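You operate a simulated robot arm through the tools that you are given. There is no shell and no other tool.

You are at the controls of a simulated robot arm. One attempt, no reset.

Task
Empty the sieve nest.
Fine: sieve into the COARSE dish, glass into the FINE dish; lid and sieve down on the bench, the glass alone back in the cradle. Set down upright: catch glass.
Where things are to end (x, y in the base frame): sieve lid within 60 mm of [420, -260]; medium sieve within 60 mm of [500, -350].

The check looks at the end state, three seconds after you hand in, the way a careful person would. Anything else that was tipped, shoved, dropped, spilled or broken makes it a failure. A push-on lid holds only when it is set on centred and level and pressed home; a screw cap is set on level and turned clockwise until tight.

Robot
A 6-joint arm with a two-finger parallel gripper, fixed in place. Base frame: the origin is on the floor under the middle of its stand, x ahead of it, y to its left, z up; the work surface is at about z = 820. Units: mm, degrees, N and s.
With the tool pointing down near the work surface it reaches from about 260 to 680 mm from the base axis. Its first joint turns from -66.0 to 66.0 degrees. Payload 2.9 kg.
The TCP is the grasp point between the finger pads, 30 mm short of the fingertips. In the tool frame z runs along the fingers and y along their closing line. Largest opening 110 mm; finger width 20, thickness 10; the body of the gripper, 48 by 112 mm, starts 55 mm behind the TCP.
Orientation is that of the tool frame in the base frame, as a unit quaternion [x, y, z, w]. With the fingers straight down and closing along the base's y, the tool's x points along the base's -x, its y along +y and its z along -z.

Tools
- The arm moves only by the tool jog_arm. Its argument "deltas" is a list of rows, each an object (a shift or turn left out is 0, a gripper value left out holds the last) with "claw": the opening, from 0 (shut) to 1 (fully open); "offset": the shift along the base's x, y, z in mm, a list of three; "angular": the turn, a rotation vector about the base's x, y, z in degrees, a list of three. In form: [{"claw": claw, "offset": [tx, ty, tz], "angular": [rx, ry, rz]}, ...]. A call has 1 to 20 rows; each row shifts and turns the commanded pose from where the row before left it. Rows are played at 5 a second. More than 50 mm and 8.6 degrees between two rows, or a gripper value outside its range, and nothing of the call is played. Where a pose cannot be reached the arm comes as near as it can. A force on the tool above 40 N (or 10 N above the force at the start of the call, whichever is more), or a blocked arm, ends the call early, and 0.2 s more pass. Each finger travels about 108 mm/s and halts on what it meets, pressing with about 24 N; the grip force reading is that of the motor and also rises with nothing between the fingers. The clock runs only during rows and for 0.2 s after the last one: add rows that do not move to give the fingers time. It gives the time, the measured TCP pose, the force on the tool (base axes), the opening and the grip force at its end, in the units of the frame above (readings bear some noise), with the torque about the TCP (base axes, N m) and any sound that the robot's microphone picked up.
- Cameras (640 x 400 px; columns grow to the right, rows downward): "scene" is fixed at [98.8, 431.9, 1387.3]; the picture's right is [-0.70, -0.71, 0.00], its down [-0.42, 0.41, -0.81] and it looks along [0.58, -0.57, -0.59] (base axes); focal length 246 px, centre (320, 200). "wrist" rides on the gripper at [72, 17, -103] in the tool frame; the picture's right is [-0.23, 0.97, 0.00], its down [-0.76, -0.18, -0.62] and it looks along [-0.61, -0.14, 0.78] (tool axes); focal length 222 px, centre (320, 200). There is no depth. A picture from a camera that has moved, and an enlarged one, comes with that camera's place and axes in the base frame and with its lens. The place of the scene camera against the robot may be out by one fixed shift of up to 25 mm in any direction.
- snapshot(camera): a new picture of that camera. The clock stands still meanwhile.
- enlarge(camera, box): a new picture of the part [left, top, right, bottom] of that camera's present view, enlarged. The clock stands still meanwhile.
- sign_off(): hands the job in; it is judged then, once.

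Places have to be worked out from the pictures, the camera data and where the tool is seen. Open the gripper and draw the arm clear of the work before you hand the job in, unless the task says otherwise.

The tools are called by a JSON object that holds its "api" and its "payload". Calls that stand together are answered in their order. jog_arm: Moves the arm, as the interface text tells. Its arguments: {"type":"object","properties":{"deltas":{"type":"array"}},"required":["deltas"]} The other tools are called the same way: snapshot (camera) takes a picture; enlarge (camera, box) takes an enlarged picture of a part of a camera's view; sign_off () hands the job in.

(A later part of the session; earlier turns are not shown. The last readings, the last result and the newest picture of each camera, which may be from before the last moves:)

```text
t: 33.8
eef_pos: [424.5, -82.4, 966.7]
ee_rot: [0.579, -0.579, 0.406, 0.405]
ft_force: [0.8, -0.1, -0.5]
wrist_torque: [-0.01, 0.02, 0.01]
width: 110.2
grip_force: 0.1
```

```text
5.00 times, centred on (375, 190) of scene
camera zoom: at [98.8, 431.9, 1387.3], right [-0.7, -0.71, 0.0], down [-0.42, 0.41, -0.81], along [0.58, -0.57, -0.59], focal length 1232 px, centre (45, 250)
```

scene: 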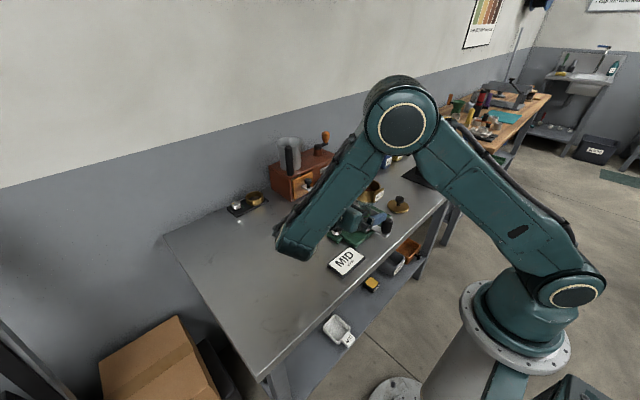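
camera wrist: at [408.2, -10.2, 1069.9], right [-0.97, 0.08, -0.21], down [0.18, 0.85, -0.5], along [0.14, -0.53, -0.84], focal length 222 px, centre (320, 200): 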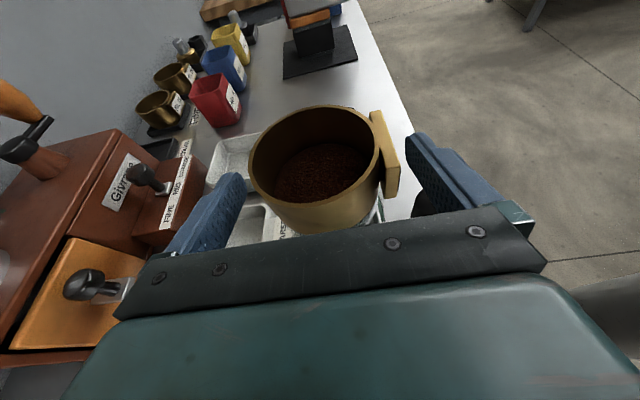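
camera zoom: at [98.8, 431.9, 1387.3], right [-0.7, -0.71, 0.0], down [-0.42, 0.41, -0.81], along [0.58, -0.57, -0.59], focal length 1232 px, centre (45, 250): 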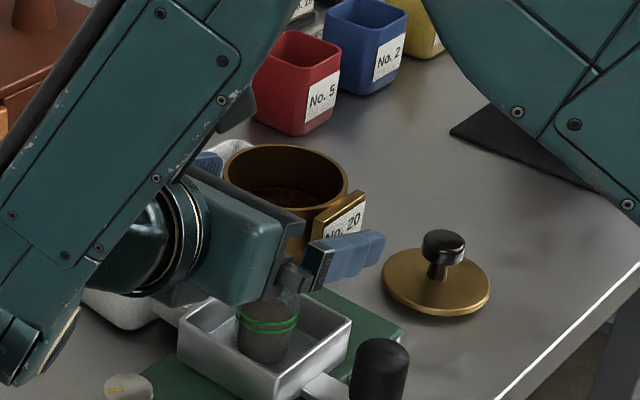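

The sieve sits squarely between the fingers with a clear gap to the palm. I advance another 12 mm to centre the pads, check the force, then close.

{"api": "jog_arm", "payload": {"deltas": [{"offset": [0, -6, 0]}, {"offset": [0, -6, -1]}, {}, {}]}}

{"api": "jog_arm", "payload": {"deltas": [{"claw": 0.85}, {"claw": 0.7}, {"claw": 0.5}, {"claw": 0.0}, {}, {}]}}

{"api": "snapshot", "payload": {"camera": "wrist"}}

{"api": "enlarge", "payload": {"camera": "scene", "box": [330, 150, 420, 230]}}

```text
t: 34.8
eef_pos: [424.3, -94.3, 965.1]
ee_rot: [-0.579, 0.579, -0.405, -0.406]
ft_force: [0.6, -0.3, -0.3]
wrist_torque: [0.0, 0.01, 0.0]
width: 110.0
grip_force: 0.0
```

```text
t: 36.2
eef_pos: [425.5, -93.8, 965.6]
ee_rot: [0.579, -0.579, 0.406, 0.406]
ft_force: [-0.5, 0.1, 1.1]
wrist_torque: [-0.02, 0.05, -0.01]
width: 80.4
grip_force: 24.1
```

```text
taken
camera wrist: at [408.3, -21.6, 1068.7], right [-0.97, 0.08, -0.21], down [0.18, 0.85, -0.5], along [0.14, -0.53, -0.84], focal length 222 px, centre (320, 200)
```

wrist: 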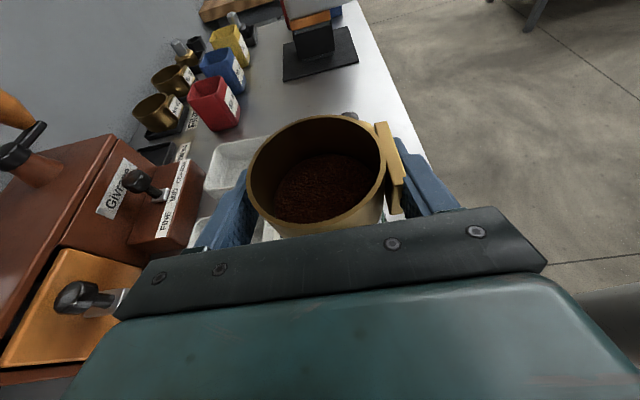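

```text
5.00 times, centred on (375, 190) of scene
camera zoom: at [98.7, 431.9, 1387.3], right [-0.7, -0.71, 0.0], down [-0.42, 0.41, -0.81], along [0.58, -0.57, -0.59], focal length 1232 px, centre (45, 250)
```

zoom: 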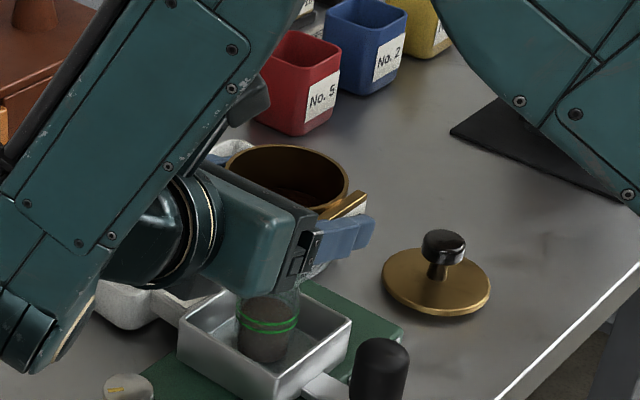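

The grip is firm at 80.4 mm and 24 N, and nothing shifted. I lift straight up slowly and check that the glass stays in the cradle.

{"api": "jog_arm", "payload": {"deltas": [{"offset": [0, 0, 2]}, {"offset": [0, 0, 3]}, {"offset": [0, 0, 4]}, {"offset": [0, 0, 5]}, {"offset": [0, 0, 6]}, {}]}}

{"api": "snapshot", "payload": {"camera": "wrist"}}

{"api": "enlarge", "payload": {"camera": "scene", "box": [330, 150, 420, 230]}}

```text
t: 37.6
eef_pos: [424.7, -93.8, 985.8]
ee_rot: [0.58, -0.578, 0.406, 0.405]
ft_force: [0.4, -0.3, -1.3]
wrist_torque: [0.02, -0.01, 0.03]
width: 80.4
grip_force: 24.6
```

```text
taken
camera wrist: at [408.4, -21.6, 1088.7], right [-0.97, 0.08, -0.21], down [0.18, 0.85, -0.5], along [0.14, -0.53, -0.84], focal length 222 px, centre (320, 200)
```

wrist: 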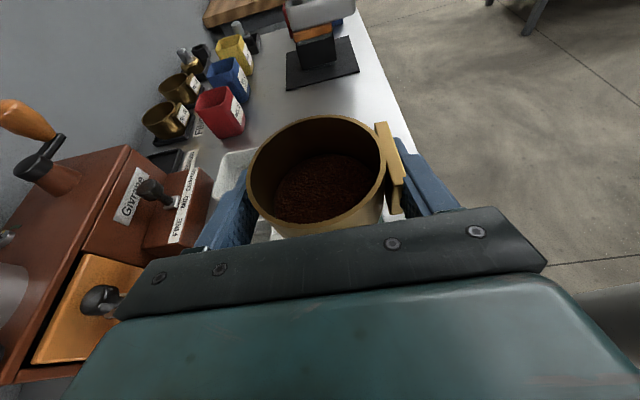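

```text
5.00 times, centred on (375, 190) of scene
camera zoom: at [98.8, 431.9, 1387.3], right [-0.7, -0.71, 0.0], down [-0.42, 0.41, -0.81], along [0.58, -0.57, -0.59], focal length 1232 px, centre (45, 250)
```

zoom: 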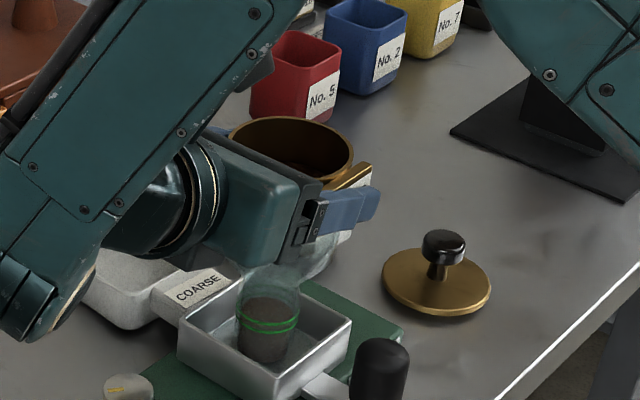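

Only the sieve came up, and the glass is undisturbed in the cradle. I raise a little more and carry the sieve level over the COARSE dish at about (559, -115), staying at z≈1000 on the way.

{"api": "jog_arm", "payload": {"deltas": [{"offset": [0, 0, 8]}, {"offset": [5, 0, 8]}, {"offset": [15, -2, 0]}, {"offset": [22, -3, 0]}, {"offset": [25, -3, 0]}, {"offset": [25, -3, 0]}, {"offset": [25, -3, 0]}, {"offset": [20, -3, 0]}, {"offset": [13, -2, 0]}, {"offset": [5, 0, 0]}, {}, {}]}}

{"api": "snapshot", "payload": {"camera": "wrist"}}

{"api": "snapshot", "payload": {"camera": "scene"}}

```text
t: 40.2
eef_pos: [552.7, -142.3, 986.4]
ee_rot: [0.582, -0.579, 0.406, 0.402]
ft_force: [-0.5, 0.1, -1.3]
wrist_torque: [-0.02, -0.01, -0.03]
width: 80.6
grip_force: 24.1
out of reach, approached as far as the arm can: row 6, 7, 8, 9
```

```text
taken
camera wrist: at [536.2, -69.8, 1089.2], right [-0.97, 0.07, -0.22], down [0.17, 0.85, -0.5], along [0.15, -0.52, -0.84], focal length 222 px, centre (320, 200)
```

wrist: 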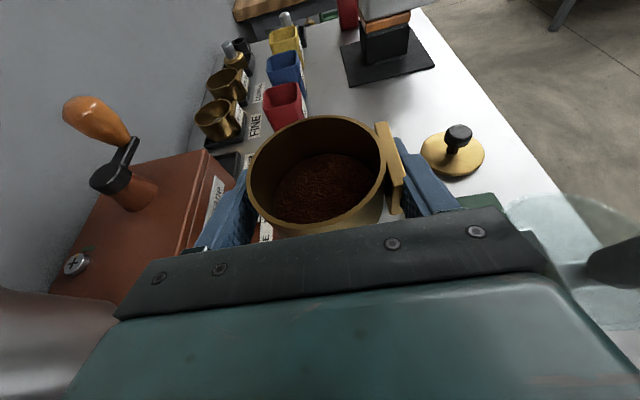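

```text
taken
```

scene: 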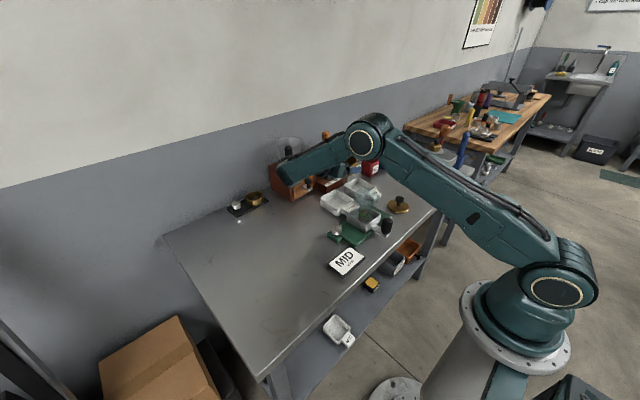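

The arm ran into its wrist limit and slid to (552.7, -142.3, 986.4), and the sieve is still level and held. Lower heights have more margin, so I lower to about z 930 here, clear of everything, and then shift toward the dish centre.

{"api": "jog_arm", "payload": {"deltas": [{"offset": [0, 0, -15]}, {"offset": [0, 0, -15]}, {"offset": [0, 0, -15]}, {"offset": [0, 0, -10]}, {"offset": [2, 7, 0]}, {"offset": [3, 7, 0]}, {}, {}]}}

{"api": "snapshot", "payload": {"camera": "wrist"}}

```text
t: 42.0
eef_pos: [560.3, -126.8, 931.0]
ee_rot: [0.581, -0.579, 0.406, 0.403]
ft_force: [0.1, 0.4, -1.4]
wrist_torque: [0.01, 0.01, 0.0]
width: 80.6
grip_force: 24.1
```

```text
taken
camera wrist: at [543.0, -53.9, 1034.5], right [-0.97, 0.07, -0.21], down [0.17, 0.85, -0.5], along [0.15, -0.52, -0.84], focal length 222 px, centre (320, 200)
```

wrist: 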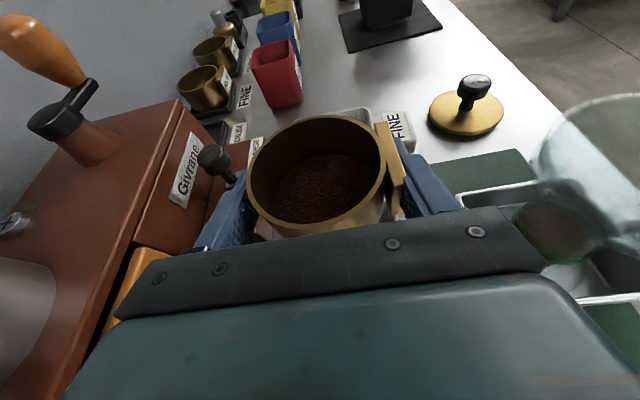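

The arm tracks well at this height, and the sieve is level with its grounds undisturbed. I shift to the pouring start at about (578, -113, 912) and look at the dish from the scene camera.

{"api": "jog_arm", "payload": {"deltas": [{"offset": [6, 4, -7]}, {"offset": [6, 5, -6]}, {"offset": [6, 5, -6]}, {}, {}]}}

{"api": "enlarge", "payload": {"camera": "scene", "box": [280, 130, 420, 240]}}

{"api": "snapshot", "payload": {"camera": "wrist"}}

```text
t: 43.2
eef_pos: [565.0, -122.3, 909.2]
ee_rot: [0.582, -0.579, 0.406, 0.402]
ft_force: [0.2, 0.0, -2.5]
wrist_torque: [0.0, -0.01, 0.01]
width: 80.8
grip_force: 23.6
out of reach, approached as far as the arm can: row 1, 2, 3
```

```text
3.64 times, centred on (350, 185) of scene
camera zoom: at [98.8, 431.9, 1387.3], right [-0.7, -0.71, 0.0], down [-0.42, 0.41, -0.81], along [0.58, -0.57, -0.59], focal length 896 px, centre (211, 254)
```

zoom: 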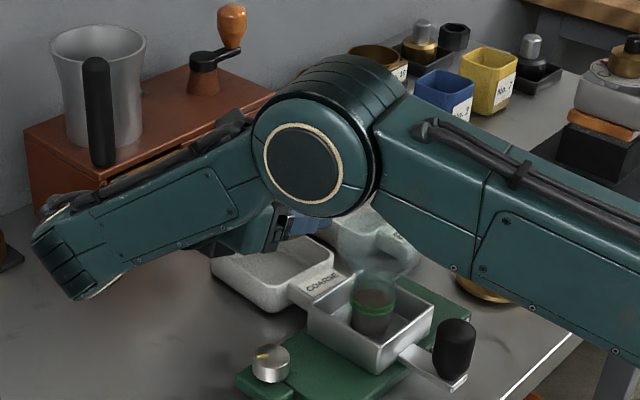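

```text
taken
camera wrist: at [547.7, -50.5, 1012.1], right [-0.97, 0.07, -0.22], down [0.17, 0.85, -0.5], along [0.15, -0.52, -0.84], focal length 222 px, centre (320, 200)
```

wrist: 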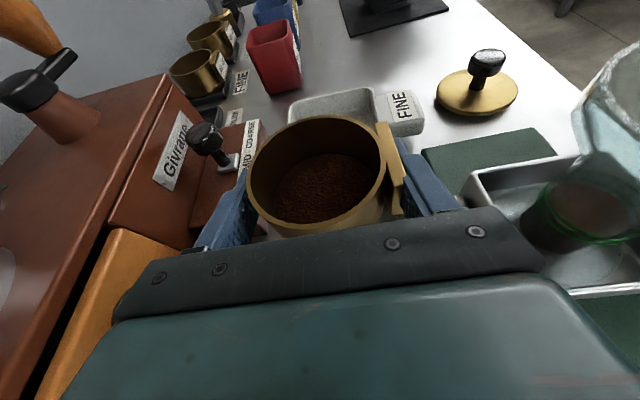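

At this tilt the arm is stopped at (565, -122, 909), with the sieve level over the dish. Tipping the fingers 10° further down should free up the wrist, and the mouth only leans slightly, so I do that and then shift toward the start point.

{"api": "jog_arm", "payload": {"deltas": [{"offset": [0, 0, 3], "angular": [4, 0, 0]}, {"offset": [0, 1, 2], "angular": [4, 0, 0]}, {"offset": [2, 3, 0], "angular": [4, 0, 0]}, {"offset": [5, 3, 0]}, {"offset": [5, 3, 0]}, {}, {}]}}

{"api": "snapshot", "payload": {"camera": "wrist"}}

```text
t: 44.8
eef_pos: [575.5, -113.7, 913.8]
ee_rot: [0.619, -0.619, 0.342, 0.343]
ft_force: [0.5, -0.4, -1.1]
wrist_torque: [-0.02, 0.02, 0.02]
width: 80.6
grip_force: 23.7
```

```text
taken
camera wrist: at [560.5, -63.2, 1029.8], right [-0.97, 0.12, -0.19], down [0.18, 0.93, -0.32], along [0.14, -0.34, -0.93], focal length 222 px, centre (320, 200)
```

wrist: 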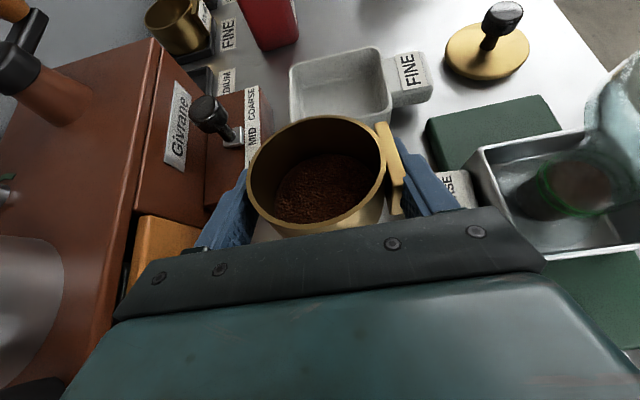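

The tool tracks exactly at (575.5, -113.7, 913.8) with the fingers 32° down. By my geometry, rolling about the tool axis tips the mouth toward -x, with the lip staying inside the dish throughout. I roll the first 56° and check.

{"api": "jog_arm", "payload": {"deltas": [{"angular": [0, -5.94, -3.71]}, {"angular": [0, -5.94, -3.71]}, {"angular": [0, -5.94, -3.71]}, {"angular": [0, -5.94, -3.71]}, {"angular": [0, -5.94, -3.71]}, {"angular": [0, -5.94, -3.71]}, {"angular": [0, -5.94, -3.71]}, {"angular": [0, -5.94, -3.71]}, {}]}}

{"api": "snapshot", "payload": {"camera": "wrist"}}

{"api": "enlarge", "payload": {"camera": "scene", "box": [290, 150, 410, 240]}}

```text
t: 46.8
eef_pos: [575.5, -112.0, 913.5]
ee_rot: [-0.255, 0.837, -0.464, -0.141]
ft_force: [0.6, 0.9, -1.3]
wrist_torque: [0.02, 0.03, -0.01]
width: 81.0
grip_force: 24.0
```

```text
taken
camera wrist: at [507.5, -38.6, 990.5], right [-0.35, 0.5, -0.79], down [0.73, 0.68, 0.1], along [0.58, -0.55, -0.6], focal length 222 px, centre (320, 200)
```

wrist: 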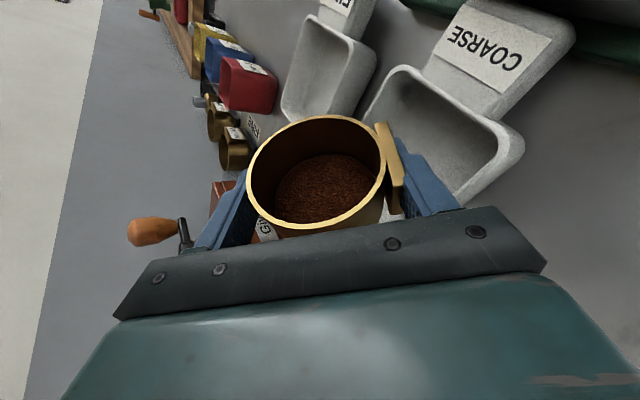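

```text
4.44 times, centred on (350, 195) of scene
camera zoom: at [98.8, 431.9, 1387.3], right [-0.7, -0.71, 0.0], down [-0.42, 0.41, -0.81], along [0.58, -0.57, -0.59], focal length 1095 px, centre (187, 222)
```

zoom: 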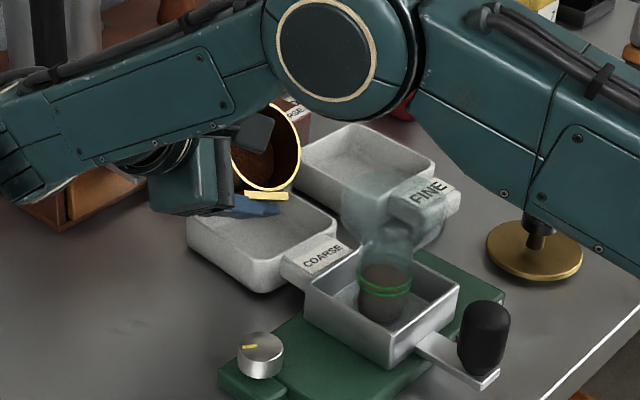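

At 56° of roll the grounds have not moved yet, and the dish corners appear where I predicted, so the lip is over the dish. I continue rolling more slowly to about 106°.

{"api": "jog_arm", "payload": {"deltas": [{"angular": [0, -4.24, -2.65]}, {"angular": [0, -4.24, -2.65]}, {"angular": [0, -4.24, -2.65]}, {"angular": [0, -4.24, -2.65]}, {"angular": [0, -4.24, -2.65]}, {"angular": [0, -4.24, -2.65]}, {"angular": [0, -4.24, -2.65]}, {"angular": [0, -4.24, -2.65]}, {"angular": [0, -4.24, -2.65]}, {"angular": [0, -4.24, -2.65]}, {}]}}

{"api": "snapshot", "payload": {"camera": "wrist"}}

{"api": "enlarge", "payload": {"camera": "scene", "box": [290, 150, 410, 240]}}

```text
t: 49.2
eef_pos: [577.1, -112.7, 914.0]
ee_rot: [0.122, 0.866, -0.48, 0.068]
ft_force: [-0.2, -0.1, -1.7]
wrist_torque: [-0.01, 0.05, 0.0]
width: 80.8
grip_force: 23.7
```

```text
taken
camera wrist: at [512.6, -5.5, 937.4], right [0.49, 0.46, -0.74], down [0.68, 0.33, 0.65], along [0.54, -0.82, -0.16], focal length 222 px, centre (320, 200)
```

wrist: 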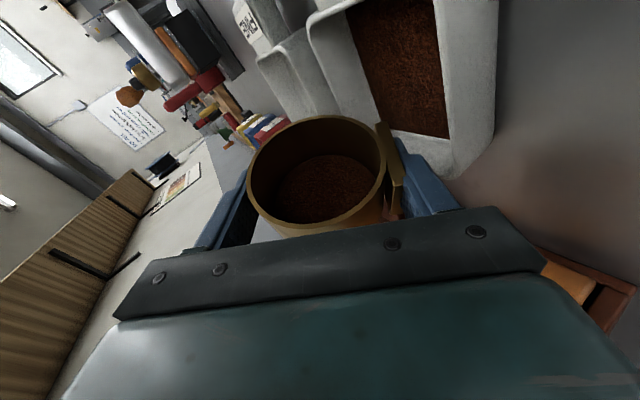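

```text
4.44 times, centred on (350, 195) of scene
camera zoom: at [98.8, 431.9, 1387.3], right [-0.7, -0.71, 0.0], down [-0.42, 0.41, -0.81], along [0.58, -0.57, -0.59], focal length 1095 px, centre (187, 222)
```

zoom: 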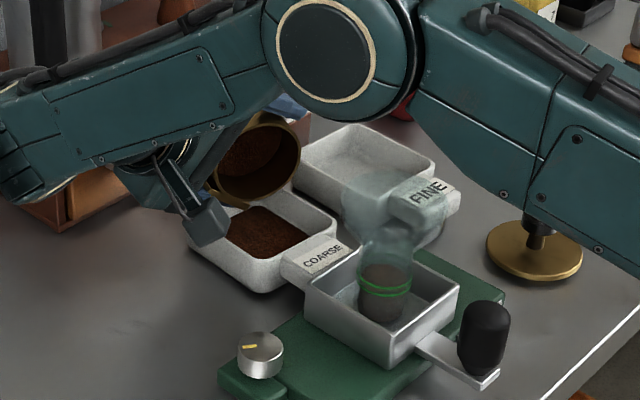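

The grounds went cleanly into the COARSE dish, with no spill visible, though some remains in the sieve. I keep rolling to about 160°, easing the TCP back in x so the mouth stays over the dish.

{"api": "jog_arm", "payload": {"deltas": [{"offset": [-1, 0, 0], "angular": [0, -4.24, -2.65]}, {"offset": [-1, 0, 0], "angular": [0, -4.24, -2.65]}, {"offset": [-2, 0, 0], "angular": [0, -4.24, -2.65]}, {"offset": [-2, 0, 0], "angular": [0, -4.24, -2.65]}, {"offset": [-2, 0, 0], "angular": [0, -4.24, -2.65]}, {"offset": [-1, 0, 0], "angular": [0, -4.24, -2.65]}, {"offset": [-1, 0, 0], "angular": [0, -4.24, -2.65]}, {"offset": [-1, 0, 0], "angular": [0, -4.24, -2.65]}, {"angular": [0, -4.24, -2.65]}, {"angular": [0, -4.24, -2.65]}, {}, {}]}}

{"api": "snapshot", "payload": {"camera": "wrist"}}

{"api": "enlarge", "payload": {"camera": "scene", "box": [290, 150, 410, 240]}}

```text
t: 51.8
eef_pos: [565.9, -112.5, 913.1]
ee_rot: [0.476, 0.734, -0.406, 0.265]
ft_force: [1.1, 0.0, -1.4]
wrist_torque: [0.0, 0.03, -0.01]
width: 80.7
grip_force: 24.4
```

```text
taken
camera wrist: at [552.5, 13.9, 906.3], right [0.98, 0.1, -0.16], down [0.15, 0.12, 0.98], along [0.12, -0.99, 0.1], focal length 222 px, centre (320, 200)
```

wrist: 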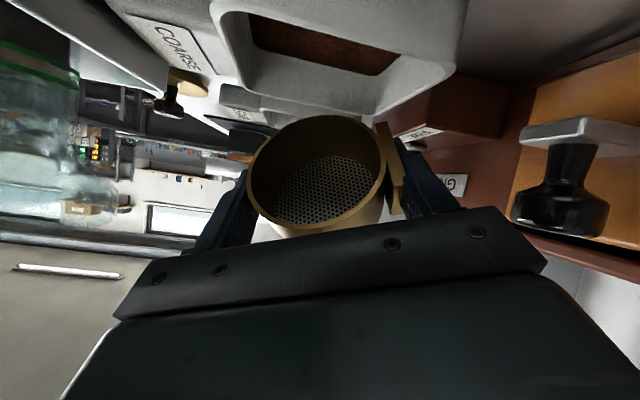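

```text
4.44 times, centred on (350, 195) of scene
camera zoom: at [98.8, 431.9, 1387.3], right [-0.7, -0.71, 0.0], down [-0.42, 0.41, -0.81], along [0.58, -0.57, -0.59], focal length 1095 px, centre (187, 222)
```

zoom: 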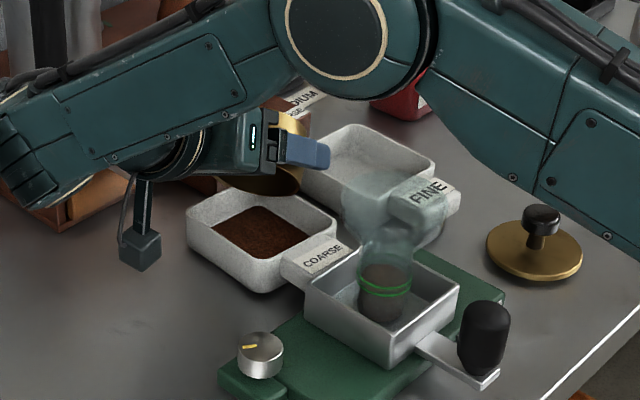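

The perforated mesh is now bare, so the sieve looks empty. I enlarge both views to confirm there is nothing left inside and nothing spilled around the dish.

{"api": "enlarge", "payload": {"camera": "wrist", "box": [230, 100, 420, 240]}}

{"api": "enlarge", "payload": {"camera": "scene", "box": [320, 175, 380, 220]}}

```text
2.86 times, centred on (325, 170) of wrist
camera zoom: at [552.5, 13.9, 906.3], right [0.98, 0.1, -0.16], down [0.15, 0.12, 0.98], along [0.12, -0.99, 0.1], focal length 635 px, centre (306, 286)
```

zoom: 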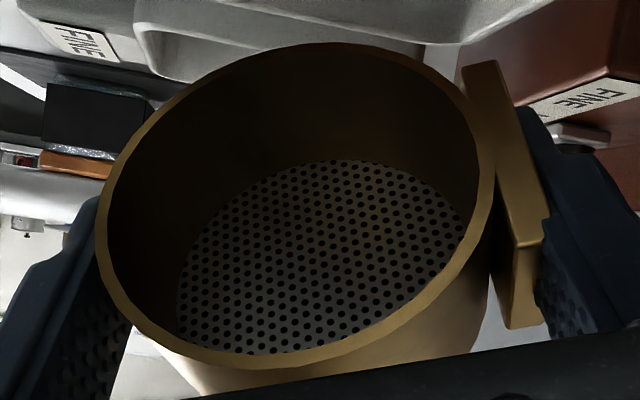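

```text
8.89 times, centred on (350, 198) of scene
camera zoom: at [98.8, 431.9, 1387.3], right [-0.7, -0.71, 0.0], down [-0.42, 0.41, -0.81], along [0.58, -0.57, -0.59], focal length 2190 px, centre (53, 222)
```

zoom: 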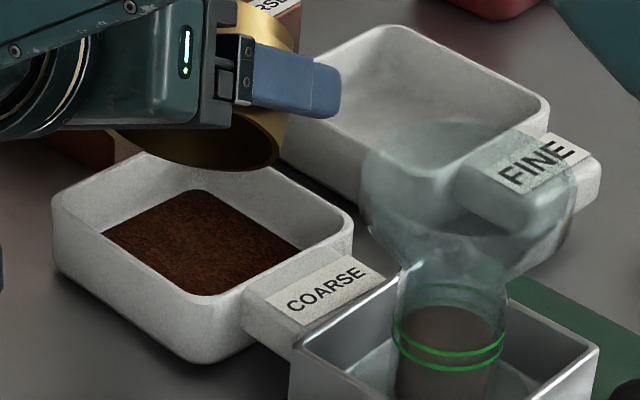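

The sieve is bare to the mesh, and the COARSE dish holds all the grounds with nothing around it. The forearm can't get low near the lid side in this pose, so I will set the empty sieve back on the glass with the known pose and re-grip it from above. First I roll it back upright over the dish.

{"api": "jog_arm", "payload": {"deltas": [{"angular": [0, 6.617, 4.133]}, {"angular": [0, 6.617, 4.133]}, {"angular": [0, 6.617, 4.133]}, {"angular": [0, 6.617, 4.133]}, {"angular": [0, 6.617, 4.133]}, {"angular": [0, 6.617, 4.133]}, {"angular": [0, 6.617, 4.133]}, {"angular": [0, 6.617, 4.133]}, {"angular": [0, 6.617, 4.133]}, {"angular": [0, 6.617, 4.133]}, {"angular": [0, 6.617, 4.133]}, {"angular": [0, 6.617, 4.133]}, {"angular": [0, 6.617, 4.133]}, {"angular": [0, 6.617, 4.133]}, {"angular": [0, 6.617, 4.133]}, {"angular": [0, 6.617, 4.133]}, {"angular": [0, 6.617, 4.133]}, {"angular": [0, 6.617, 4.133]}, {"angular": [0, 6.617, 4.133]}, {"angular": [0, 6.617, 4.133]}]}}

{"api": "jog_arm", "payload": {"deltas": [{"offset": [0, 0, 12]}, {"offset": [-5, 0, 18]}, {"offset": [-8, 0, 20]}, {"offset": [-12, 0, 20]}, {"offset": [-15, 0, 17]}, {"offset": [-15, 0, 0]}, {}, {}]}}

{"api": "snapshot", "payload": {"camera": "wrist"}}

{"api": "enlarge", "payload": {"camera": "scene", "box": [290, 130, 430, 240]}}

```text
t: 56.0
eef_pos: [565.9, -113.2, 914.2]
ee_rot: [0.619, -0.617, 0.344, 0.344]
ft_force: [-0.1, -0.7, -1.2]
wrist_torque: [0.02, 0.02, -0.01]
width: 80.3
grip_force: 24.0
```

```text
t: 57.8
eef_pos: [510.2, -112.8, 1000.8]
ee_rot: [0.619, -0.617, 0.344, 0.343]
ft_force: [-0.1, -0.8, -0.1]
wrist_torque: [0.01, -0.02, 0.0]
width: 80.6
grip_force: 24.2
```

```text
taken
camera wrist: at [494.4, -63.0, 1116.6], right [-0.97, 0.12, -0.19], down [0.18, 0.93, -0.32], along [0.14, -0.34, -0.93], focal length 222 px, centre (320, 200)
```

wrist: 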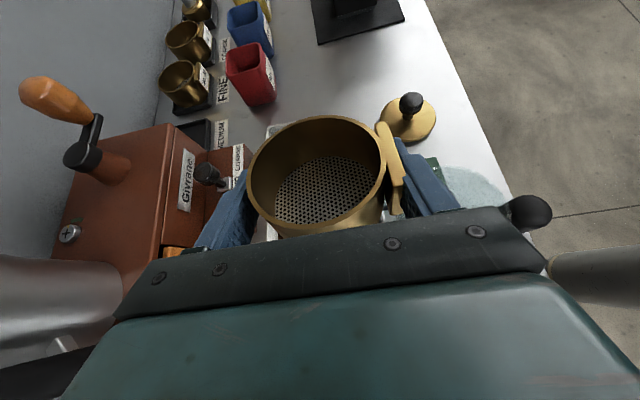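

```text
3.64 times, centred on (360, 185) of scene
camera zoom: at [98.8, 431.9, 1387.3], right [-0.7, -0.71, 0.0], down [-0.42, 0.41, -0.81], along [0.58, -0.57, -0.59], focal length 896 px, centre (174, 254)
```

zoom: 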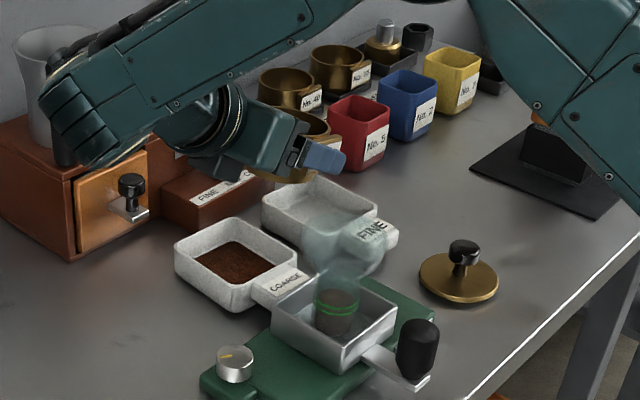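

The sieve is upright and empty, still firmly gripped at 80.6 mm. I move to about x 485, undo the extra 12° tilt, and line up above the glass at the original lift-off pose.

{"api": "jog_arm", "payload": {"deltas": [{"offset": [-13, 3, 0]}, {"offset": [-12, 3, 0], "angular": [-4, 0, 0]}, {"offset": [-12, 3, 0], "angular": [-4, 0, 0]}, {"offset": [-12, 3, 0], "angular": [-4, 0, 0]}, {"offset": [-12, 3, 0]}, {"offset": [-12, 2, 0]}, {"offset": [-12, 2, 0]}, {}, {}]}}

{"api": "snapshot", "payload": {"camera": "wrist"}}

{"api": "enlarge", "payload": {"camera": "scene", "box": [320, 140, 420, 230]}}

```text
t: 59.8
eef_pos: [424.3, -95.3, 1000.9]
ee_rot: [0.579, -0.578, 0.406, 0.406]
ft_force: [0.8, 0.0, -1.4]
wrist_torque: [0.02, 0.0, -0.05]
width: 80.4
grip_force: 24.3
```

```text
taken
camera wrist: at [409.2, -21.2, 1104.0], right [-0.97, 0.08, -0.21], down [0.18, 0.85, -0.5], along [0.14, -0.53, -0.84], focal length 222 px, centre (320, 200)
```

wrist: 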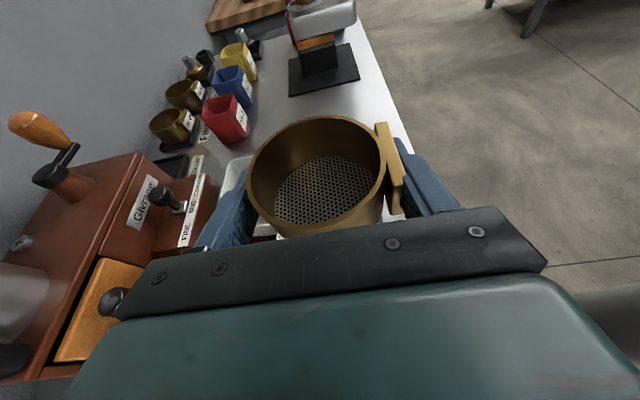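

```text
4.44 times, centred on (370, 185) of scene
camera zoom: at [98.8, 431.9, 1387.3], right [-0.7, -0.71, 0.0], down [-0.42, 0.41, -0.81], along [0.58, -0.57, -0.59], focal length 1095 px, centre (98, 267)
```

zoom: 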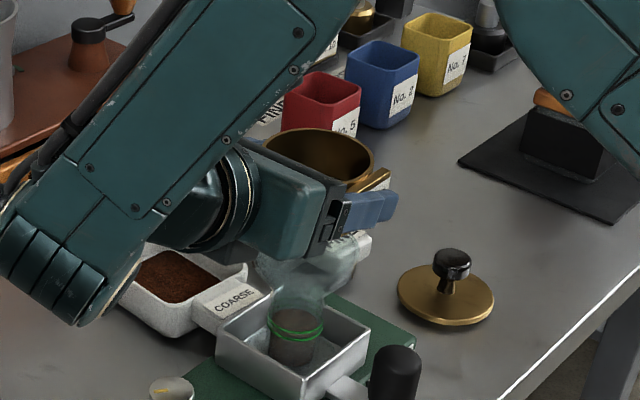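

Comparing camera poses with the moment of lift-off, I am about 0.8 mm off in x and 0.4 mm in y, and 35 mm above the seat height. I correct that and lower to about 5 mm above the seat.

{"api": "jog_arm", "payload": {"deltas": [{"offset": [-0.7, -0.4, -8]}, {"offset": [0, 0, -8]}, {"offset": [0, 0, -8]}, {"offset": [0, 0, -6]}, {}]}}

{"api": "snapshot", "payload": {"camera": "wrist"}}

{"api": "enlarge", "payload": {"camera": "scene", "box": [340, 160, 420, 230]}}

```text
t: 61.0
eef_pos: [425.7, -95.2, 971.6]
ee_rot: [0.579, -0.579, 0.406, 0.406]
ft_force: [-0.3, 0.0, -0.7]
wrist_torque: [0.03, 0.0, 0.01]
width: 80.4
grip_force: 23.8
```

```text
taken
camera wrist: at [408.9, -21.4, 1073.7], right [-0.97, 0.08, -0.21], down [0.18, 0.85, -0.5], along [0.14, -0.53, -0.84], focal length 222 px, centre (320, 200)
```

wrist: 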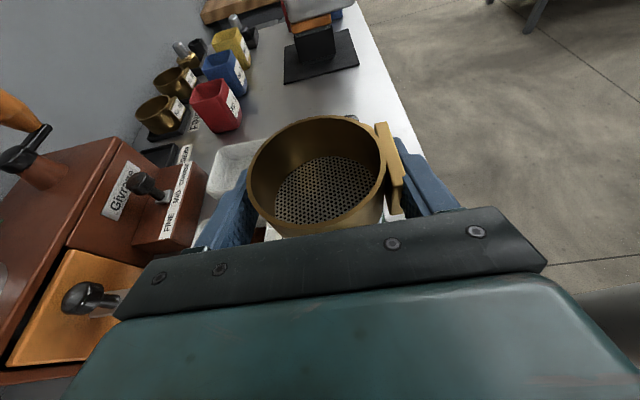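

```text
5.71 times, centred on (380, 195) of scene
camera zoom: at [98.8, 431.9, 1387.3], right [-0.7, -0.71, 0.0], down [-0.42, 0.41, -0.81], along [0.58, -0.57, -0.59], focal length 1408 px, centre (-23, 229)
```

zoom: 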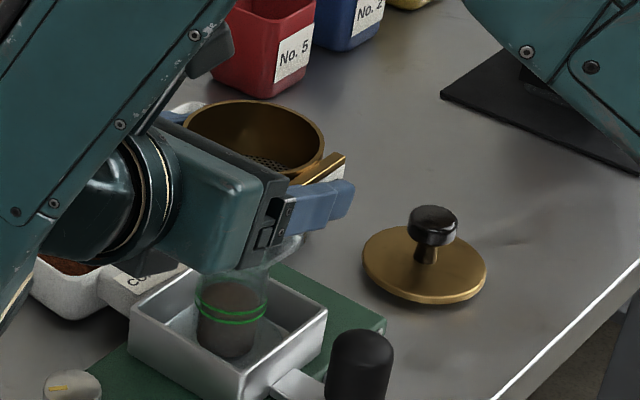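

About 5 mm remain above the original seat. I lower in 1 mm steps while watching the force.

{"api": "jog_arm", "payload": {"deltas": [{"offset": [-0.4, -0.2, -1]}, {"offset": [0, 0, -1]}, {"offset": [0, 0, -1]}, {}]}}

{"api": "jog_arm", "payload": {"deltas": [{"offset": [0, 0, -1]}, {}]}}

{"api": "jog_arm", "payload": {"deltas": [{"offset": [0, 0, -0.7]}, {}]}}

```text
t: 62.0
eef_pos: [424.5, -94.7, 968.0]
ee_rot: [0.579, -0.579, 0.406, 0.406]
ft_force: [-0.3, -0.3, -0.7]
wrist_torque: [-0.02, 0.02, -0.01]
width: 80.5
grip_force: 24.3
```

```text
t: 62.6
eef_pos: [424.4, -95.2, 966.7]
ee_rot: [0.58, -0.578, 0.406, 0.406]
ft_force: [-0.5, -0.4, -1.3]
wrist_torque: [0.0, 0.02, 0.01]
width: 80.7
grip_force: 24.0
```

```text
t: 63.2
eef_pos: [425.4, -95.0, 966.2]
ee_rot: [0.579, -0.578, 0.406, 0.406]
ft_force: [-0.6, 0.5, -0.8]
wrist_torque: [0.02, 0.0, 0.01]
width: 80.6
grip_force: 23.7
```

No contact yet at z≈966. I continue in half-millimetre steps until the glass takes the load.

{"api": "jog_arm", "payload": {"deltas": [{"offset": [0, 0, -0.5]}, {}]}}

{"api": "jog_arm", "payload": {"deltas": [{"offset": [0, 0, -0.5]}, {}]}}

{"api": "snapshot", "payload": {"camera": "wrist"}}

```text
t: 63.8
eef_pos: [424.8, -94.0, 966.8]
ee_rot: [0.579, -0.578, 0.407, 0.406]
ft_force: [-0.9, -0.5, 1.6]
wrist_torque: [0.08, 0.01, 0.03]
width: 80.5
grip_force: 23.7
```

```text
t: 64.4
eef_pos: [424.1, -94.5, 965.4]
ee_rot: [-0.578, 0.579, -0.407, -0.407]
ft_force: [-2.6, -0.1, 11.0]
wrist_torque: [0.33, 0.25, 0.05]
width: 80.8
grip_force: 23.4
```

```text
taken
camera wrist: at [408.5, -21.3, 1068.8], right [-0.97, 0.08, -0.21], down [0.18, 0.84, -0.51], along [0.14, -0.53, -0.84], focal length 222 px, centre (320, 200)
```

wrist: 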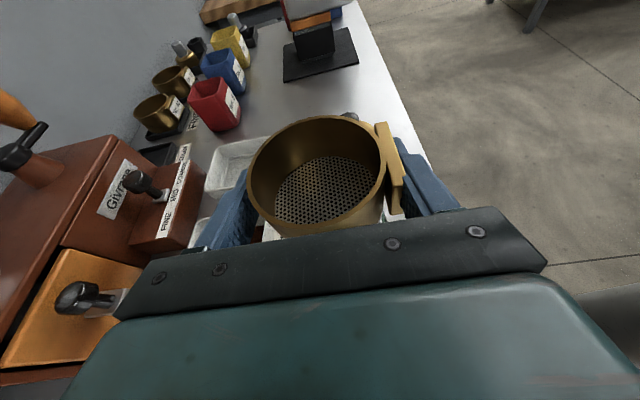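

The contact height matches the original seat (camera z 1068.8 against 1068.7), so the sieve is back on the glass. I ease up 0.4 mm and open the fingers gently.

{"api": "jog_arm", "payload": {"deltas": [{"offset": [0, 0, 0.4]}, {"claw": 0.78}, {"claw": 0.88}, {"claw": 1.0}, {}, {}]}}

{"api": "snapshot", "payload": {"camera": "wrist"}}

{"api": "enlarge", "payload": {"camera": "scene", "box": [340, 160, 420, 230]}}

```text
t: 65.8
eef_pos: [425.1, -96.0, 965.2]
ee_rot: [0.579, -0.578, 0.406, 0.406]
ft_force: [-1.2, 0.8, 0.2]
wrist_torque: [-0.02, 0.0, -0.02]
width: 109.9
grip_force: 0.1
```

```text
taken
camera wrist: at [408.6, -21.4, 1068.5], right [-0.97, 0.08, -0.21], down [0.18, 0.85, -0.5], along [0.14, -0.53, -0.84], focal length 222 px, centre (320, 200)
```

wrist: 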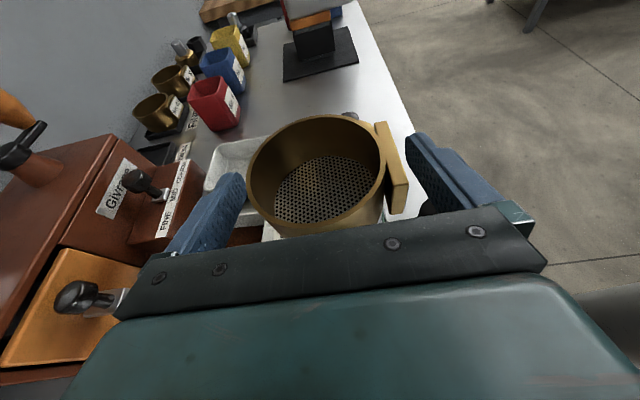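

```text
5.71 times, centred on (380, 195) of scene
camera zoom: at [98.8, 431.9, 1387.3], right [-0.7, -0.71, 0.0], down [-0.42, 0.41, -0.81], along [0.58, -0.57, -0.59], focal length 1408 px, centre (-23, 229)
```

zoom: 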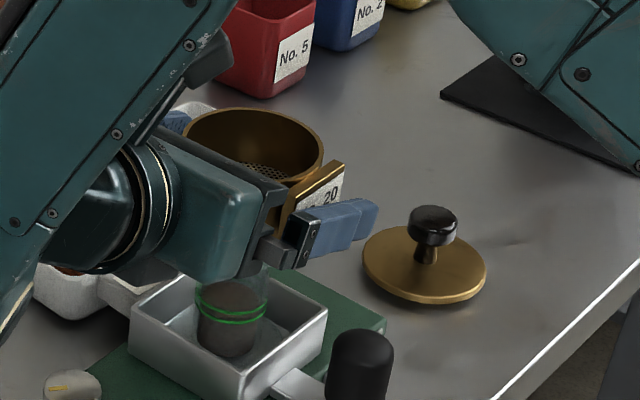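

The sieve is seated and upright with the fingers fully clear. I retreat straight back along +y, then tilt the tool up to vertical, away from the nest.

{"api": "jog_arm", "payload": {"deltas": [{"offset": [0, 8, 0]}, {"offset": [0, 12, 0]}, {"offset": [0, 15, 0]}, {"offset": [0, 18, 0]}, {"offset": [0, 18, 0]}, {}]}}

{"api": "jog_arm", "payload": {"deltas": [{"offset": [0, 0, 15], "angular": [7, 0, 0]}, {"offset": [0, 0, 20], "angular": [7, 0, 0]}, {"offset": [0, 0, 20], "angular": [7, 0, 0]}, {"offset": [0, 0, 20], "angular": [7, 0, 0]}, {"offset": [0, 0, 20], "angular": [7, 0, 0]}, {"offset": [0, 0, 20], "angular": [7, 0, 0]}, {"offset": [0, 0, 20], "angular": [7, 0, 0]}, {"offset": [0, 0, 10], "angular": [7, 0, 0]}, {"angular": [7, 0, 0]}, {"angular": [7, 0, 0]}, {}]}}

{"api": "snapshot", "payload": {"camera": "scene"}}

```text
t: 67.2
eef_pos: [424.5, -23.1, 965.8]
ee_rot: [-0.579, 0.579, -0.405, -0.407]
ft_force: [0.4, 0.8, 0.2]
wrist_torque: [-0.01, -0.01, 0.02]
width: 110.0
grip_force: 0.0
```

```text
t: 69.6
eef_pos: [425.5, -24.4, 1111.2]
ee_rot: [-0.707, 0.708, 0.0, 0.0]
ft_force: [-0.2, -0.5, -0.2]
wrist_torque: [0.01, 0.01, 0.0]
width: 110.0
grip_force: 0.0
```

```text
taken
```

scene: 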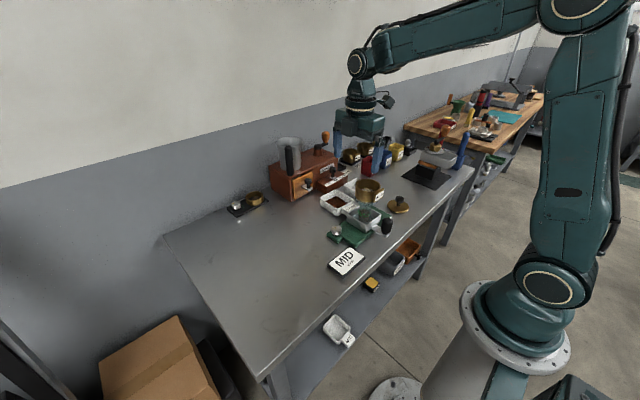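

The tool is vertical again at (425, -24, 1111) and clear of everything. I yaw back by -90° so the fingers close along y, clear of the tab, and move over the sieve for a look.

{"api": "jog_arm", "payload": {"deltas": [{"angular": [0, 0, -7.5]}, {"angular": [0, 0, -7.5]}, {"angular": [0, 0, -7.5]}, {"angular": [0, 0, -7.5]}, {"angular": [0, 0, -7.5]}, {"angular": [0, 0, -7.5]}, {"angular": [0, 0, -7.5]}, {"angular": [0, 0, -7.5]}, {"angular": [0, 0, -7.5]}, {"angular": [0, 0, -7.5]}, {"offset": [0, -25, 0], "angular": [0, 0, -7.5]}, {"offset": [0, -25, 0], "angular": [0, 0, -7.5]}, {"offset": [1, -25, 0]}, {}, {}]}}

{"api": "snapshot", "payload": {"camera": "wrist"}}

{"api": "enlarge", "payload": {"camera": "wrist", "box": [220, 20, 420, 160]}}

```text
t: 72.8
eef_pos: [426.8, -98.9, 1111.4]
ee_rot: [0.0, 1.0, 0.001, -0.001]
ft_force: [1.0, 0.1, -0.7]
wrist_torque: [-0.02, -0.02, -0.02]
width: 110.2
grip_force: 0.0
```

```text
taken
camera wrist: at [354.5, -81.4, 1213.3], right [0.23, 0.97, 0.0], down [0.76, -0.18, 0.62], along [0.61, -0.14, -0.78], focal length 222 px, centre (320, 200)
```

wrist: 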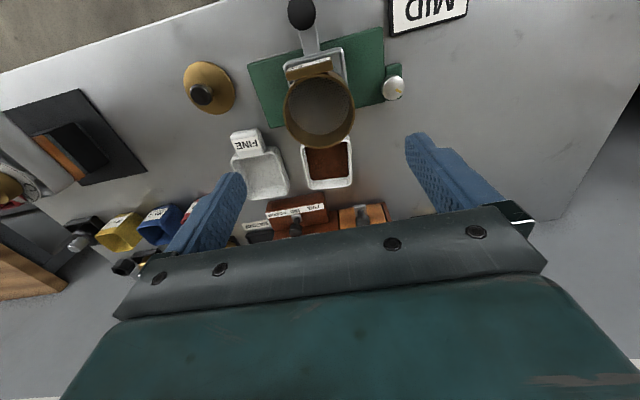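

```text
2.86 times, centred on (320, 90) of wrist
camera zoom: at [354.5, -81.4, 1213.3], right [0.23, 0.97, 0.0], down [0.76, -0.18, 0.62], along [0.61, -0.14, -0.78], focal length 635 px, centre (320, 514)
```

zoom: 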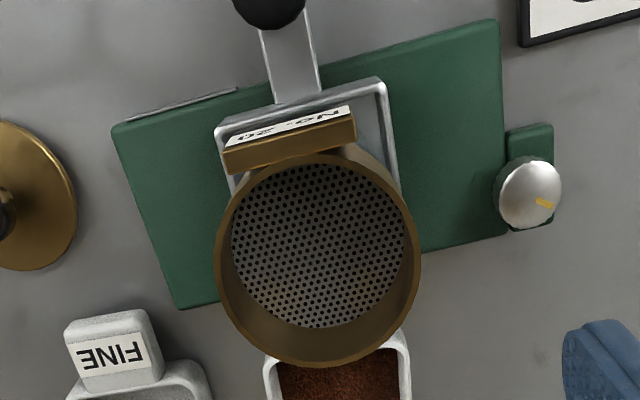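

The sieve is centred at about (426, -99) and empty, 75 mm across. I descend with open fingers to TCP z≈970, with the tips at 940 beside the brass wall and above the glass.

{"api": "jog_arm", "payload": {"deltas": [{"offset": [0, 0, -35]}, {"offset": [0, 0, -35]}, {"offset": [0, 0, -30]}, {"offset": [0, 0, -20]}, {"offset": [0, 0, -12]}, {"offset": [0, 0, -9]}, {}]}}

{"api": "snapshot", "payload": {"camera": "wrist"}}

{"api": "enlarge", "payload": {"camera": "scene", "box": [330, 150, 420, 220]}}

```text
t: 74.4
eef_pos: [425.1, -98.7, 970.0]
ee_rot: [0.0, 1.0, -0.001, -0.001]
ft_force: [-0.6, -0.1, -0.4]
wrist_torque: [-0.03, -0.04, 0.02]
width: 110.0
grip_force: 0.0
```

```text
taken
camera wrist: at [354.4, -81.6, 1072.1], right [0.23, 0.97, 0.0], down [0.76, -0.18, 0.62], along [0.61, -0.14, -0.78], focal length 222 px, centre (320, 200)
```

wrist: 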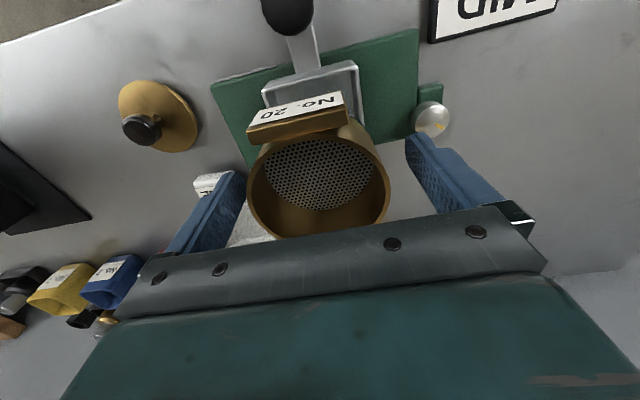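

```text
5.71 times, centred on (375, 185) of scene
camera zoom: at [98.8, 431.9, 1387.3], right [-0.7, -0.71, 0.0], down [-0.42, 0.41, -0.81], along [0.58, -0.57, -0.59], focal length 1408 px, centre (6, 286)
```

zoom: 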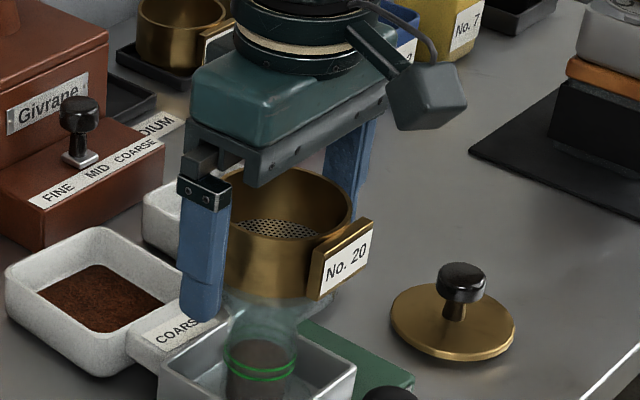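

The fingers straddle the sieve evenly along y. I close in stages and check the width and grip.

{"api": "jog_arm", "payload": {"deltas": [{"claw": 0.8}, {"claw": 0.65}, {"claw": 0.0}, {}, {}, {}]}}

{"api": "jog_arm", "payload": {"deltas": [{"offset": [0, 0, 2]}, {"offset": [0, 0, 3]}, {"offset": [0, 0, 5]}, {"offset": [0, 0, 8]}, {}]}}

{"api": "enlarge", "payload": {"camera": "scene", "box": [330, 150, 420, 220]}}

{"api": "snapshot", "payload": {"camera": "wrist"}}

```text
t: 75.8
eef_pos: [425.9, -99.3, 968.8]
ee_rot: [-0.001, 1.0, 0.0, -0.001]
ft_force: [-0.5, 0.1, -0.3]
wrist_torque: [0.01, -0.06, -0.02]
width: 81.1
grip_force: 24.0
```

```text
t: 77.0
eef_pos: [425.3, -99.3, 987.2]
ee_rot: [0.0, 1.0, 0.0, -0.001]
ft_force: [0.3, 0.4, -4.0]
wrist_torque: [0.01, 0.05, 0.03]
width: 81.1
grip_force: 24.5
```

```text
5.71 times, centred on (375, 185) of scene
camera zoom: at [98.8, 431.9, 1387.3], right [-0.7, -0.71, 0.0], down [-0.42, 0.41, -0.81], along [0.58, -0.57, -0.59], focal length 1408 px, centre (6, 286)
```

zoom: 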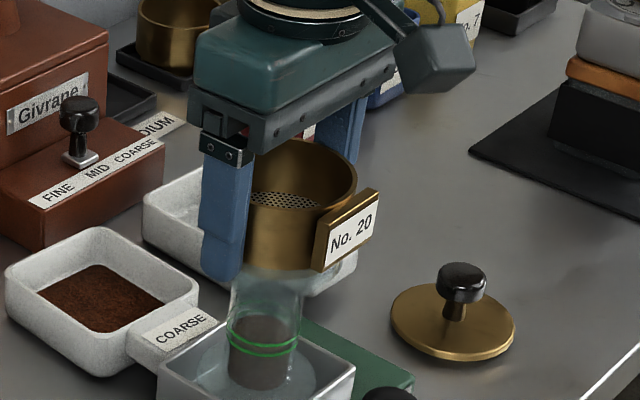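

```text
taken
camera wrist: at [354.1, -81.5, 1090.6], right [0.23, 0.97, 0.0], down [0.76, -0.18, 0.62], along [0.61, -0.14, -0.78], focal length 222 px, centre (320, 200)
```

wrist: 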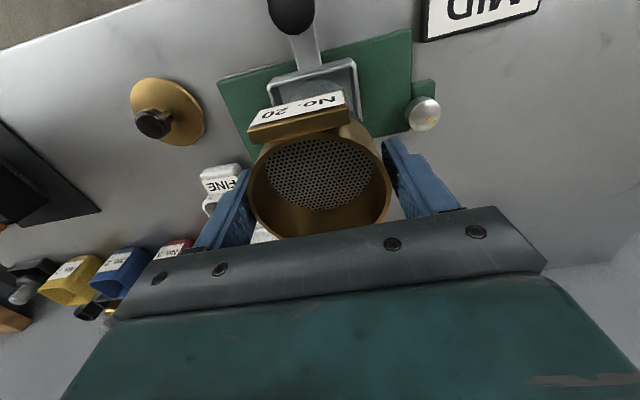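

The width reads 81 mm and the load 4 N, and the scene shows the glass rising too. My fingertips have caught the glass rim, not the brass. I lower it straight back down the same 18 mm, gently.

{"api": "jog_arm", "payload": {"deltas": [{"offset": [0, 0, -5]}, {"offset": [0, 0, -5]}, {"offset": [0, 0, -3]}, {"offset": [0, 0, -2]}, {}]}}

{"api": "jog_arm", "payload": {"deltas": [{"offset": [0, 0, -1]}, {}]}}

{"api": "jog_arm", "payload": {"deltas": [{"offset": [0, 0, -1]}, {}]}}

{"api": "enlarge", "payload": {"camera": "scene", "box": [340, 170, 400, 220]}}

```text
t: 78.2
eef_pos: [424.6, -99.9, 973.3]
ee_rot: [0.0, 1.0, 0.0, -0.001]
ft_force: [-0.3, -0.1, -3.7]
wrist_torque: [-0.01, -0.01, -0.02]
width: 80.9
grip_force: 24.1
```

```text
t: 78.8
eef_pos: [426.7, -98.5, 971.5]
ee_rot: [-0.001, 1.0, 0.0, -0.001]
ft_force: [-0.3, 0.4, -3.6]
wrist_torque: [0.01, 0.02, 0.03]
width: 81.1
grip_force: 24.5
```

```text
t: 79.4
eef_pos: [426.0, -98.2, 970.1]
ee_rot: [0.0, 1.0, 0.0, -0.001]
ft_force: [0.3, -0.9, -4.9]
wrist_torque: [0.01, 0.0, 0.01]
width: 80.9
grip_force: 23.9
```

```text
8.00 times, centred on (370, 195) of scene
camera zoom: at [98.8, 431.9, 1387.3], right [-0.7, -0.71, 0.0], down [-0.42, 0.41, -0.81], along [0.58, -0.57, -0.59], focal length 1971 px, centre (-80, 240)
```

zoom: 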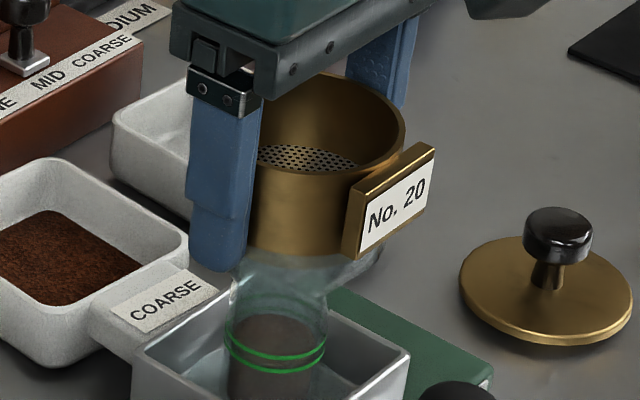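

The glass is nearly back, with 1 mm of the 18 mm left and still hanging at about 4 N. I lower in 0.5 mm steps until the cradle takes the weight.

{"api": "jog_arm", "payload": {"deltas": [{"offset": [0, 0, -0.6]}, {}]}}

{"api": "jog_arm", "payload": {"deltas": [{"offset": [0, 0, -0.5]}, {}]}}

{"api": "jog_arm", "payload": {"deltas": [{}]}}

```text
t: 80.0
eef_pos: [425.6, -98.9, 969.8]
ee_rot: [0.001, 1.0, 0.0, -0.001]
ft_force: [-0.7, -0.9, -4.7]
wrist_torque: [-0.05, 0.02, 0.02]
width: 81.1
grip_force: 23.8
```

```text
t: 80.6
eef_pos: [424.9, -100.2, 969.4]
ee_rot: [-0.001, 1.0, -0.001, 0.0]
ft_force: [0.4, -0.1, -4.8]
wrist_torque: [-0.02, -0.01, 0.02]
width: 81.0
grip_force: 24.2
```

```text
t: 81.0
eef_pos: [425.2, -98.5, 968.4]
ee_rot: [0.0, 1.0, -0.001, -0.001]
ft_force: [-0.1, -1.2, -3.5]
wrist_torque: [0.0, 0.01, -0.01]
width: 80.7
grip_force: 23.9
```

Still about 4 N hanging after 18.1 mm, so closing on the flared rim probably nudged the glass up slightly. I keep going in 0.5 mm steps.

{"api": "jog_arm", "payload": {"deltas": [{"offset": [0, 0, -0.5]}, {}]}}

{"api": "jog_arm", "payload": {"deltas": [{"offset": [0, 0, -0.5]}, {}]}}

{"api": "enlarge", "payload": {"camera": "scene", "box": [345, 185, 395, 225]}}

```text
t: 81.6
eef_pos: [425.8, -100.0, 968.5]
ee_rot: [0.0, 1.0, -0.001, 0.0]
ft_force: [-1.3, -0.3, 0.0]
wrist_torque: [-0.01, 0.21, 0.02]
width: 80.8
grip_force: 23.6
```

```text
t: 82.2
eef_pos: [426.6, -98.1, 968.3]
ee_rot: [0.0, 1.0, -0.001, 0.0]
ft_force: [-2.3, 0.7, 13.3]
wrist_torque: [0.14, 0.56, 0.04]
width: 80.6
grip_force: 24.1
```

```text
10.00 times, centred on (370, 205) of scene
camera zoom: at [98.5, 432.0, 1387.3], right [-0.7, -0.71, 0.0], down [-0.42, 0.41, -0.81], along [0.58, -0.57, -0.59], focal length 2464 px, centre (-180, 150)
```

zoom: 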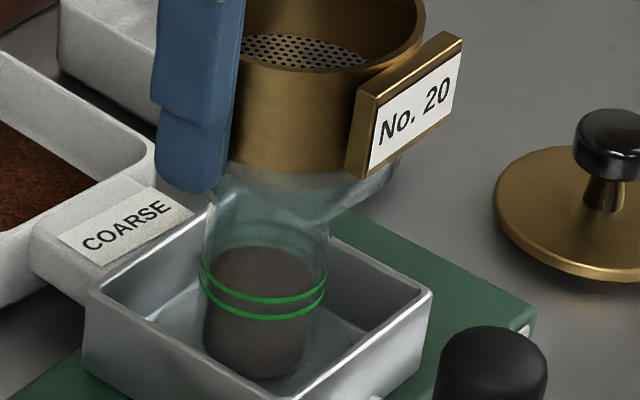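

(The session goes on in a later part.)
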